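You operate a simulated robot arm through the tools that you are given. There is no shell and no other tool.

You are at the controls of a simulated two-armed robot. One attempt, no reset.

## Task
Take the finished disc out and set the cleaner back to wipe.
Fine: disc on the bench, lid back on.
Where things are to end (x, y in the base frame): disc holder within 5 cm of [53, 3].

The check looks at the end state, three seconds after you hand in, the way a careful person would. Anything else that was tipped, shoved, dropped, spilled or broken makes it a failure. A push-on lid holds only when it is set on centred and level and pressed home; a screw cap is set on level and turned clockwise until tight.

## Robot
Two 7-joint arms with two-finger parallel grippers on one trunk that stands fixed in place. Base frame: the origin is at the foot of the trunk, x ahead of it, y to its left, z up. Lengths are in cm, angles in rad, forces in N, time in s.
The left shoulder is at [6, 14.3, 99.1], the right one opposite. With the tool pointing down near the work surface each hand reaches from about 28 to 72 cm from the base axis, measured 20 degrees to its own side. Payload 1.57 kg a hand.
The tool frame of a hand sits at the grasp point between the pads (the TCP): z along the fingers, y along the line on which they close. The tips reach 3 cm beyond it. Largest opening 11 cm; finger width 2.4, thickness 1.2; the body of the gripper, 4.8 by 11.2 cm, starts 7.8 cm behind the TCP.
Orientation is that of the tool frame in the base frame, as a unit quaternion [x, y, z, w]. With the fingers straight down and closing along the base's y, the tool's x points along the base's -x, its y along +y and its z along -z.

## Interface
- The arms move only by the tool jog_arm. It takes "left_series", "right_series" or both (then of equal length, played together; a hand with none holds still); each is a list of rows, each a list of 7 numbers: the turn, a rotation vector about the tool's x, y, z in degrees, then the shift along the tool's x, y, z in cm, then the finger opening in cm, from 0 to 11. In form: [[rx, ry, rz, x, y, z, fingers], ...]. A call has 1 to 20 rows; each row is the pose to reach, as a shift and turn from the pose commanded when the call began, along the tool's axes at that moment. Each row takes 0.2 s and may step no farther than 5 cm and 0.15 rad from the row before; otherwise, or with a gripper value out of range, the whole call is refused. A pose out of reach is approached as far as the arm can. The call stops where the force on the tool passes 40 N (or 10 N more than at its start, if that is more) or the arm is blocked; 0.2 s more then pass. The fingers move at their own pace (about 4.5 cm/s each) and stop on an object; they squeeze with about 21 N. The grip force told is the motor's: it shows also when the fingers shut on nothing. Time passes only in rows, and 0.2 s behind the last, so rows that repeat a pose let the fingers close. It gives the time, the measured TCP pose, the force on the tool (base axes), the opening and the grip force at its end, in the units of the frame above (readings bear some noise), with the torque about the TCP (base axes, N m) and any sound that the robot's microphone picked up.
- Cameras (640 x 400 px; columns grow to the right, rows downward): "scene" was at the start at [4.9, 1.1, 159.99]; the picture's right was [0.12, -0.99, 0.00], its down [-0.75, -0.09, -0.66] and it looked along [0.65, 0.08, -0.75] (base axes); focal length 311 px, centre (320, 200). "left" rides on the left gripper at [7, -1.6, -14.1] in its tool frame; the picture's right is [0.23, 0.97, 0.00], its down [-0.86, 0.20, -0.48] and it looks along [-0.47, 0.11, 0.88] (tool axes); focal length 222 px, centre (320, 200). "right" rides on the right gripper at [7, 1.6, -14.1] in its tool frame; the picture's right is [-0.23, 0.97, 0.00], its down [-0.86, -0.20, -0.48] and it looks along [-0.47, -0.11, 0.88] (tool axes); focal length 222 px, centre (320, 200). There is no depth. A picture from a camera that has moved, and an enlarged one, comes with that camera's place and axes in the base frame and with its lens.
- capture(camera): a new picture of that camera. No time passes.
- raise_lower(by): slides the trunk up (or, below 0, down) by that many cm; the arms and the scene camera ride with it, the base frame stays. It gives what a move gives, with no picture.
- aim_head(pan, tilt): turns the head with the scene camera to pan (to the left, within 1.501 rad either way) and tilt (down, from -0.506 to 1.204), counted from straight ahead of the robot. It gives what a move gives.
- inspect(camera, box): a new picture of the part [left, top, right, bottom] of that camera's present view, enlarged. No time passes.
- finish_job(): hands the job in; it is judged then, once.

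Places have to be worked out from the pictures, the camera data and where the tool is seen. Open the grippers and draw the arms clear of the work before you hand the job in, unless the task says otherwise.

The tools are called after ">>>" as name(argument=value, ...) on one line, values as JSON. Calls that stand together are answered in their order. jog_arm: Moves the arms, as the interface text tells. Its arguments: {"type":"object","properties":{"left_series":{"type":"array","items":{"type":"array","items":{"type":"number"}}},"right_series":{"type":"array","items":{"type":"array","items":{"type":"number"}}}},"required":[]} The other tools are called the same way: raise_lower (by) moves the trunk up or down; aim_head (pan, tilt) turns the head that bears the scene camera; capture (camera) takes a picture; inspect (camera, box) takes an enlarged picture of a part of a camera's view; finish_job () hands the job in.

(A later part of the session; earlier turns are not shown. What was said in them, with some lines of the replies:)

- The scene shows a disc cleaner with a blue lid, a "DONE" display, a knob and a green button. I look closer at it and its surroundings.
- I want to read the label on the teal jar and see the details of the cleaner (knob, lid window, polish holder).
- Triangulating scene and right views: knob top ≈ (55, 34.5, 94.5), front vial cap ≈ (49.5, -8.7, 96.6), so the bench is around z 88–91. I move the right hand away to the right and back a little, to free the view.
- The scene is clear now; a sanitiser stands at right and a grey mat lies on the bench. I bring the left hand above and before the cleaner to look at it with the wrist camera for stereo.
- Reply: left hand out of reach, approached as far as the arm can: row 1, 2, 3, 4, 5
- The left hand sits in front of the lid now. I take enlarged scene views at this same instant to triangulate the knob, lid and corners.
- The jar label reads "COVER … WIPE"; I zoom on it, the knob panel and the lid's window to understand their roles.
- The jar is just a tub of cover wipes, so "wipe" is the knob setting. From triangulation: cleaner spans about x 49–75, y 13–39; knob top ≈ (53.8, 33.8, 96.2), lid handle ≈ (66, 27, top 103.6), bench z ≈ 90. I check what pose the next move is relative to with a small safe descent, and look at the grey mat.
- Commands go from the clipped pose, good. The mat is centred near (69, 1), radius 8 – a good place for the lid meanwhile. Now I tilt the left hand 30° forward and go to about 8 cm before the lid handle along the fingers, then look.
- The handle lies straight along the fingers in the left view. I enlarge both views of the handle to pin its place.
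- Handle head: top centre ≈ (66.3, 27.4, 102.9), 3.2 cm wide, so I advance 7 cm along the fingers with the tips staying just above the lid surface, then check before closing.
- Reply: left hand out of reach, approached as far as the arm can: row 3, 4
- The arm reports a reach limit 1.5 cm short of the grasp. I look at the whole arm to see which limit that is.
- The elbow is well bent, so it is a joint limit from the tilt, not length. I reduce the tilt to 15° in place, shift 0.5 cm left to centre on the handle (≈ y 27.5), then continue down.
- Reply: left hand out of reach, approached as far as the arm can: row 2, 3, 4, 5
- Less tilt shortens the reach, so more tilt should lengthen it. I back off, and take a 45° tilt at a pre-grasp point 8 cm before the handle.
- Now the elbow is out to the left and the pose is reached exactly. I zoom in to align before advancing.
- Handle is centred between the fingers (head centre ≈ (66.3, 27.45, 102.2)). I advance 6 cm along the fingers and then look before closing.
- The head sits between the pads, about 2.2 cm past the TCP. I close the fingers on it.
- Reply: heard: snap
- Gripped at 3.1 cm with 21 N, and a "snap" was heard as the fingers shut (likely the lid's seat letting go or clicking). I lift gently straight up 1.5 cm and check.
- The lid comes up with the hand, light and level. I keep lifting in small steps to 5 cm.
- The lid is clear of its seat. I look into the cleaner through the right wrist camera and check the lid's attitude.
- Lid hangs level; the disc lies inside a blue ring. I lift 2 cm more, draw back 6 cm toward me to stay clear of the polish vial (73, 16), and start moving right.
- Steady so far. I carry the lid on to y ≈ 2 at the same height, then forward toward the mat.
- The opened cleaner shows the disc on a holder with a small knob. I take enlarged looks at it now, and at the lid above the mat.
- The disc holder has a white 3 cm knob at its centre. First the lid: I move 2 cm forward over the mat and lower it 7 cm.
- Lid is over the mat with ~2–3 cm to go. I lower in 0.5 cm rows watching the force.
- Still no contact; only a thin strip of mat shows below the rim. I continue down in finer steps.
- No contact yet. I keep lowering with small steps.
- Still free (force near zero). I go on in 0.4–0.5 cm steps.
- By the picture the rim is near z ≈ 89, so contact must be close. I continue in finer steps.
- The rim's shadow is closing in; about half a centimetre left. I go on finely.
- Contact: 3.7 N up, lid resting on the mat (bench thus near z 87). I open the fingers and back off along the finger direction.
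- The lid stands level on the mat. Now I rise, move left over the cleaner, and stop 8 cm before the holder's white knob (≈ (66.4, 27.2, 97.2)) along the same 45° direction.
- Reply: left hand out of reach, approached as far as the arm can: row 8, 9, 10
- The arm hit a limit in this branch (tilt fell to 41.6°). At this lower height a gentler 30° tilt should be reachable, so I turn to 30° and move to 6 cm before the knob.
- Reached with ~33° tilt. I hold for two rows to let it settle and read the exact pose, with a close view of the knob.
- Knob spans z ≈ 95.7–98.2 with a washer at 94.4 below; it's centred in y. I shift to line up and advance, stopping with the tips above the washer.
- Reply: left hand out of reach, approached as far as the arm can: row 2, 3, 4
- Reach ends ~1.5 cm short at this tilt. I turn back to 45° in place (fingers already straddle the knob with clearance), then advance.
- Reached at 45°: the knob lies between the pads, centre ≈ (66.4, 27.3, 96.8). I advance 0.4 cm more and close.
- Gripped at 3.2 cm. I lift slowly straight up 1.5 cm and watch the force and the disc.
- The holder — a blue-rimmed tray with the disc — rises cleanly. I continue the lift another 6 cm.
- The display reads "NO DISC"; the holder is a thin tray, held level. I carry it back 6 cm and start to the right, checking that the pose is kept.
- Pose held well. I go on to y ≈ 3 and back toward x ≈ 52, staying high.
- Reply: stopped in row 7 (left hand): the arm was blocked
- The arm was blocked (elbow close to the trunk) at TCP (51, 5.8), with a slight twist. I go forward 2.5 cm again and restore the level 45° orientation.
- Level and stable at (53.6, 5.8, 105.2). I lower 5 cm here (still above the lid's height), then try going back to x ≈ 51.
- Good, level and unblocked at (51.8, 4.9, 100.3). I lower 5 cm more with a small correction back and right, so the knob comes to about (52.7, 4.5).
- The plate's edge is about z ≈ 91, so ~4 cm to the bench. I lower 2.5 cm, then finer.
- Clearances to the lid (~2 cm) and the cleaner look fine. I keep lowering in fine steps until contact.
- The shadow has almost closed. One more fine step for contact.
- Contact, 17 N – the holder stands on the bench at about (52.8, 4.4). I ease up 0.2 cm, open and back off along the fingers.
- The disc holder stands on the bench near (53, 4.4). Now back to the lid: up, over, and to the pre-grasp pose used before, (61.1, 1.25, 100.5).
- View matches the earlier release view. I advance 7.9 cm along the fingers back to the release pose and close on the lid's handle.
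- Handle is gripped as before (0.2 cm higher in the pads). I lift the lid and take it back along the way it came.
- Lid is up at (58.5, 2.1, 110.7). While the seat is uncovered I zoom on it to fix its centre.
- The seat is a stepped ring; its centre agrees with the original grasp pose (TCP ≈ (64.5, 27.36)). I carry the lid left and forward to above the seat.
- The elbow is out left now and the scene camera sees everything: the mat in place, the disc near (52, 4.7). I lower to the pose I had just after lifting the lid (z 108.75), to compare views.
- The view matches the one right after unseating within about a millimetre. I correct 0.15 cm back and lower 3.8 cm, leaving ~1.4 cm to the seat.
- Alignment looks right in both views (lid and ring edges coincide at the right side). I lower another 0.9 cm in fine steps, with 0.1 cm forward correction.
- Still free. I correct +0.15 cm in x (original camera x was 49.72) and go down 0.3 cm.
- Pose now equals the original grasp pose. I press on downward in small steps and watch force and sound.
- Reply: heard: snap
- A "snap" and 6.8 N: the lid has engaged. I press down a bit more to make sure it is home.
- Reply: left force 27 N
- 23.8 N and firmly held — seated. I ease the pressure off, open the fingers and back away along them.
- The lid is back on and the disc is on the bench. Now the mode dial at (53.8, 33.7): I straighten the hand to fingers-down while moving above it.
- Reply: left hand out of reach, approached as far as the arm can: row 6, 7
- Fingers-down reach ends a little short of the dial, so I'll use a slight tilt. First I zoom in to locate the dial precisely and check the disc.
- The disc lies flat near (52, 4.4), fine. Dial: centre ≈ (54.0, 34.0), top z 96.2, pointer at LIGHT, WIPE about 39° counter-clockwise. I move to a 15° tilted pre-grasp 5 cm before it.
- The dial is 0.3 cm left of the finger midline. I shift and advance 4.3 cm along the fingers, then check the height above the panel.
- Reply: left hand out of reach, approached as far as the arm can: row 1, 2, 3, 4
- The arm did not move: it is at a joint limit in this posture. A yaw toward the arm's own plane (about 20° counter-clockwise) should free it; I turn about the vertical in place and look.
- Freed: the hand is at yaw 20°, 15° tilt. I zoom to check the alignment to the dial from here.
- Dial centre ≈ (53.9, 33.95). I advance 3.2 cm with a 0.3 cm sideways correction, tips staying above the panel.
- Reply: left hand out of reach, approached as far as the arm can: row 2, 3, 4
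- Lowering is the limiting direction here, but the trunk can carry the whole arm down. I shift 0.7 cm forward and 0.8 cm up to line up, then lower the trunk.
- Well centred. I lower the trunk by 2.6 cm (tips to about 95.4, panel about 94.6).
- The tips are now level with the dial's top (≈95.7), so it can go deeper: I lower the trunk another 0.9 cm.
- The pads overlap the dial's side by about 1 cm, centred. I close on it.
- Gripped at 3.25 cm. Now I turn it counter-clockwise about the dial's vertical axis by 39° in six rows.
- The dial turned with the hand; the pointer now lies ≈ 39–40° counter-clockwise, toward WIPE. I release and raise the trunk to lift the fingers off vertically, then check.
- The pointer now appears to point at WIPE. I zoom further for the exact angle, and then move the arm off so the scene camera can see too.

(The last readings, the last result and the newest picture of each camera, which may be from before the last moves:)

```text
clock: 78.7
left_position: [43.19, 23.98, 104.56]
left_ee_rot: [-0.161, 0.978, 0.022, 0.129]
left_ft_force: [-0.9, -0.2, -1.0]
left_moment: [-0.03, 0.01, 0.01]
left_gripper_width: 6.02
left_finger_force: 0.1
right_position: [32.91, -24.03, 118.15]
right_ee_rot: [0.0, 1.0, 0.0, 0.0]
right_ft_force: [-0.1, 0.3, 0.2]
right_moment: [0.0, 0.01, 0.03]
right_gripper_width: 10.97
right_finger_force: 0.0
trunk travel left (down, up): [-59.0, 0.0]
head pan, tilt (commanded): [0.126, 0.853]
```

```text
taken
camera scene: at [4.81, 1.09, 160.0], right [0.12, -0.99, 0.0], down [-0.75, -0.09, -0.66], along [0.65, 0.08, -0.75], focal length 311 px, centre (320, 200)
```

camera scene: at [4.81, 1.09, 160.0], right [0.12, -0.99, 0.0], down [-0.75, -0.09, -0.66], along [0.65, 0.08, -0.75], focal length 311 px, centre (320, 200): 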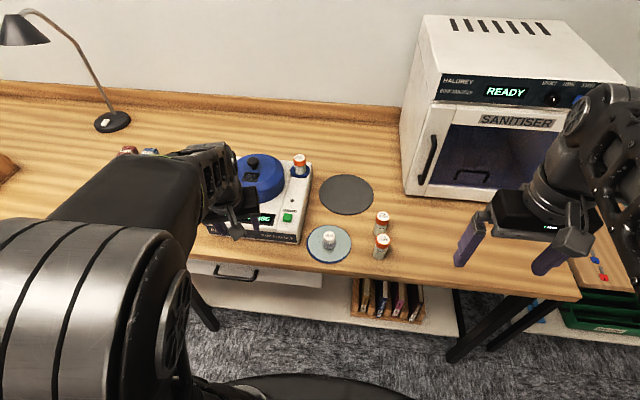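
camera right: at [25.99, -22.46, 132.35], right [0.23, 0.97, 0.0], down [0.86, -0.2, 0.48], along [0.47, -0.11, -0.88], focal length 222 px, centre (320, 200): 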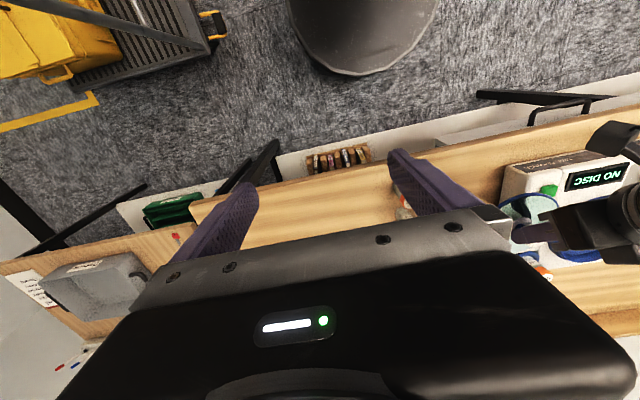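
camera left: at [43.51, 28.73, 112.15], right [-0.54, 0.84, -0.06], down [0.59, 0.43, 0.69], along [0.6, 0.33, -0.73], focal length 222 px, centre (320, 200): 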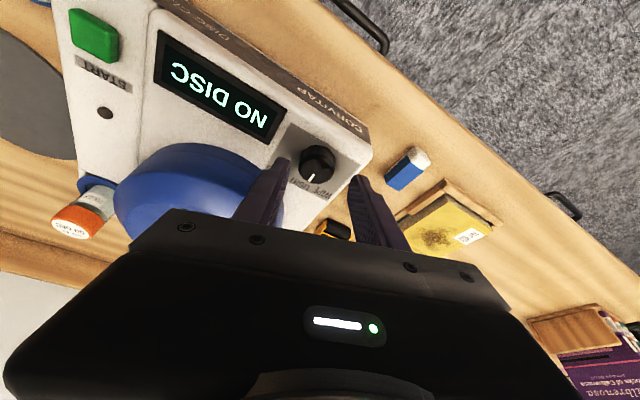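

The pointer reads about 45° — it seems to have dropped into the WIPE position on release. I move the left arm back to its starting place to see with the scene camera.

>>> jog_arm(left_series=[[0, 0, 0, 0.3, 1.0, -3.5, 7], [0.6, 3.7, 4.6, 0.7, 4.0, -6.5, 8], [1.2, 7.4, 9.3, 1.2, 7.5, -9.5, 9], [1.9, 11.2, 14, 1.7, 11, -12, 10], [2.5, 14.9, 18.6, 2.06, 14.6, -13.5, 11]])

>>> capture(camera="scene")

>>> inspect(camera="scene", box=[200, 190, 264, 230])

>>> inspect(camera="scene", box=[190, 140, 320, 250])

```text
clock: 79.9
left_position: [33.26, 35.87, 117.28]
left_ee_rot: [-0.001, 1.0, 0.0, -0.001]
left_ft_force: [0.0, -0.2, 0.1]
left_moment: [-0.01, -0.01, -0.01]
left_gripper_width: 11.04
left_finger_force: 0.1
right_position: [32.94, -24.04, 118.28]
right_ee_rot: [0.0, 1.0, 0.0, 0.0]
right_ft_force: [0.4, -0.5, -0.3]
right_moment: [-0.03, -0.01, 0.05]
right_gripper_width: 10.98
right_finger_force: 0.0
trunk travel left (down, up): [-59.0, 0.0]
head pan, tilt (commanded): [0.126, 0.853]
```

```text
taken
camera scene: at [4.89, 1.19, 159.99], right [0.12, -0.99, 0.0], down [-0.75, -0.09, -0.66], along [0.65, 0.08, -0.75], focal length 311 px, centre (320, 200)
```

scene: 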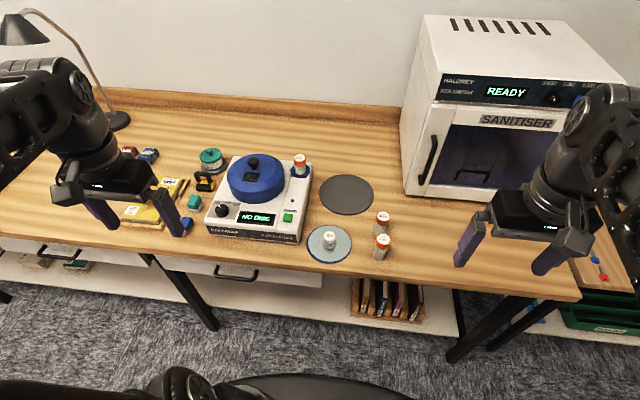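

```text
10.00 times, centred on (232, 210) of scene
camera zoom: at [4.89, 1.19, 159.99], right [0.12, -0.99, 0.0], down [-0.75, -0.09, -0.66], along [0.65, 0.08, -0.75], focal length 3106 px, centre (1200, 100)
```

zoom: 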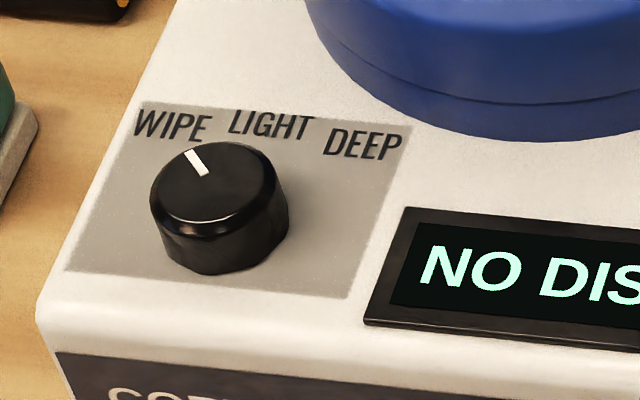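

```text
3.64 times, centred on (255, 195) of scene
camera zoom: at [4.89, 1.19, 159.99], right [0.12, -0.99, 0.0], down [-0.75, -0.09, -0.66], along [0.65, 0.08, -0.75], focal length 1129 px, centre (556, 218)
```

zoom: 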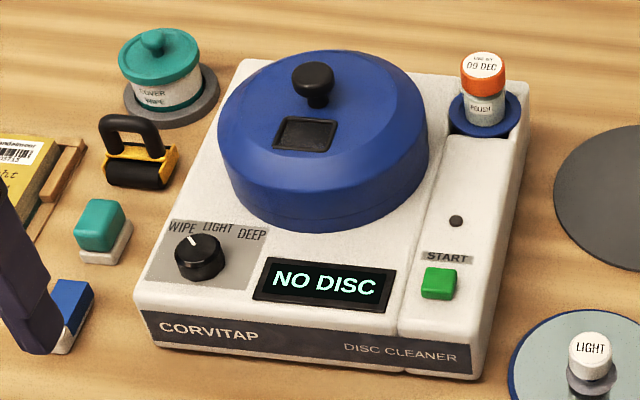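

The pointer now points at WIPE and the lid looks seated as in the first picture. I check the lid's seam and the disc closely.

>>> inspect(camera="scene", box=[225, 150, 300, 210])

>>> inspect(camera="scene", box=[290, 210, 400, 275])

>>> inspect(camera="scene", box=[100, 130, 240, 250])

>>> inspect(camera="right", box=[500, 130, 640, 300])

```text
6.67 times, centred on (262, 180) of scene
camera zoom: at [4.89, 1.19, 159.99], right [0.12, -0.99, 0.0], down [-0.75, -0.09, -0.66], along [0.65, 0.08, -0.75], focal length 2070 px, centre (703, 333)
```

zoom: 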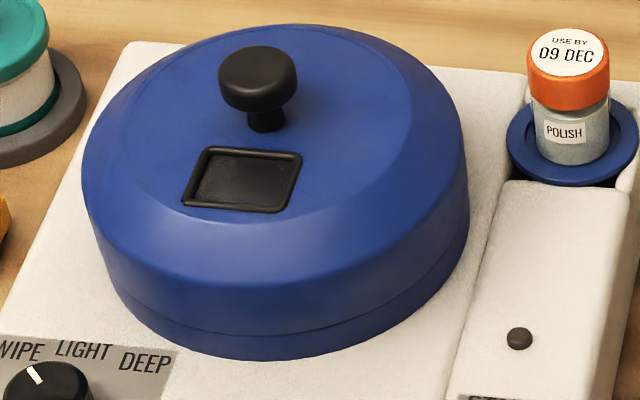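

```text
5.82 times, centred on (345, 242) of scene
camera zoom: at [4.89, 1.19, 159.99], right [0.12, -0.99, 0.0], down [-0.75, -0.09, -0.66], along [0.65, 0.08, -0.75], focal length 1807 px, centre (174, -47)
```

zoom: 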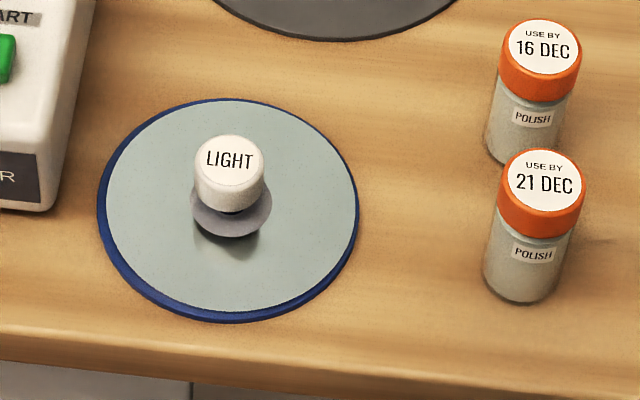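

```text
3.33 times, centred on (170, 190) of scene
camera zoom: at [4.89, 1.19, 159.99], right [0.12, -0.99, 0.0], down [-0.75, -0.09, -0.66], along [0.65, 0.08, -0.75], focal length 1035 px, centre (820, 233)
```

zoom: 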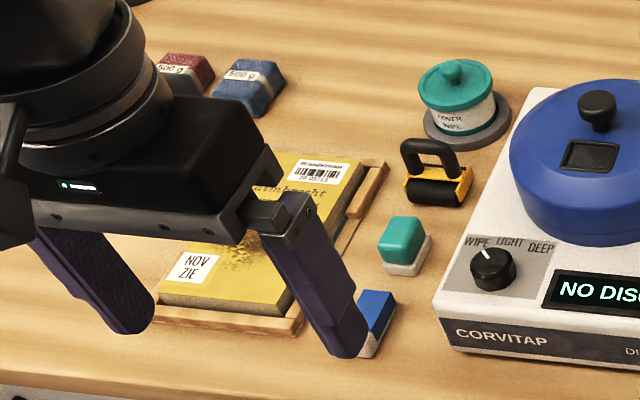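

```text
2.35 times, centred on (570, 215) of right
camera zoom: at [26.0, -22.36, 132.36], right [0.23, 0.97, 0.0], down [0.86, -0.2, 0.48], along [0.47, -0.11, -0.88], focal length 523 px, centre (-268, 165)
```

zoom: 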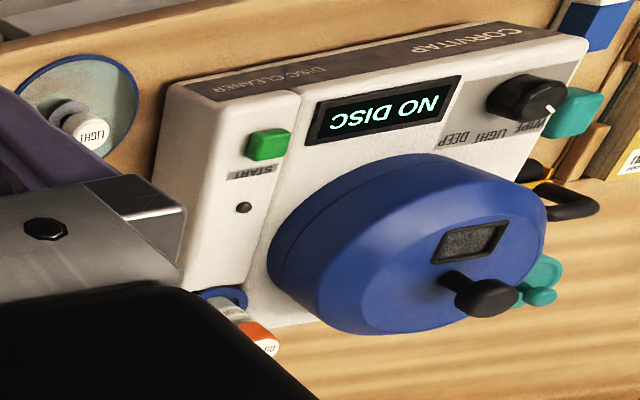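

Everything looks in place. As a last check I measure the pointer more exactly in a high zoom.

>>> inspect(camera="scene", box=[208, 198, 240, 220])

```text
16.00 times, centred on (224, 209) of scene
camera zoom: at [4.89, 1.19, 159.99], right [0.12, -0.99, 0.0], down [-0.75, -0.09, -0.66], along [0.65, 0.08, -0.75], focal length 4969 px, centre (1856, 56)
```

zoom: 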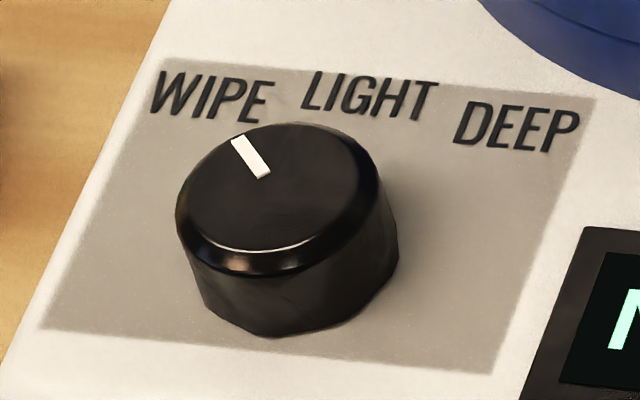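

The pointer sits at about 43° from LIGHT, in line with WIPE (41–45°). The lid is seated, the disc holder is near (52.4, 4.4), and both hands are open and clear, so I hand in.

>>> finish_job()

```text
The job is handed in.
```

I took the disc out, put the lid back on, and turned the dial to WIPE. Then I handed the job in; no result has come back yet.

- **Disc:** The holder is flat on the bench at about (52.5, 4.4), roughly 1.5 cm from the [53, 3] target. The display changed to "NO DISC" when it came out.
- **Lid:** It snapped onto its ring and I pressed it down with about 24 N. The seam looks even all round.
- **Dial:** The pointer is about 43° counter-clockwise from LIGHT, in line with the WIPE label at about 41°. I heard no click, so I'm going by what the cameras show.
- **Everything else:** I saw nothing tipped or shoved. The lid rested on the grey mat while it was off. Both grippers are open and clear of the bench.
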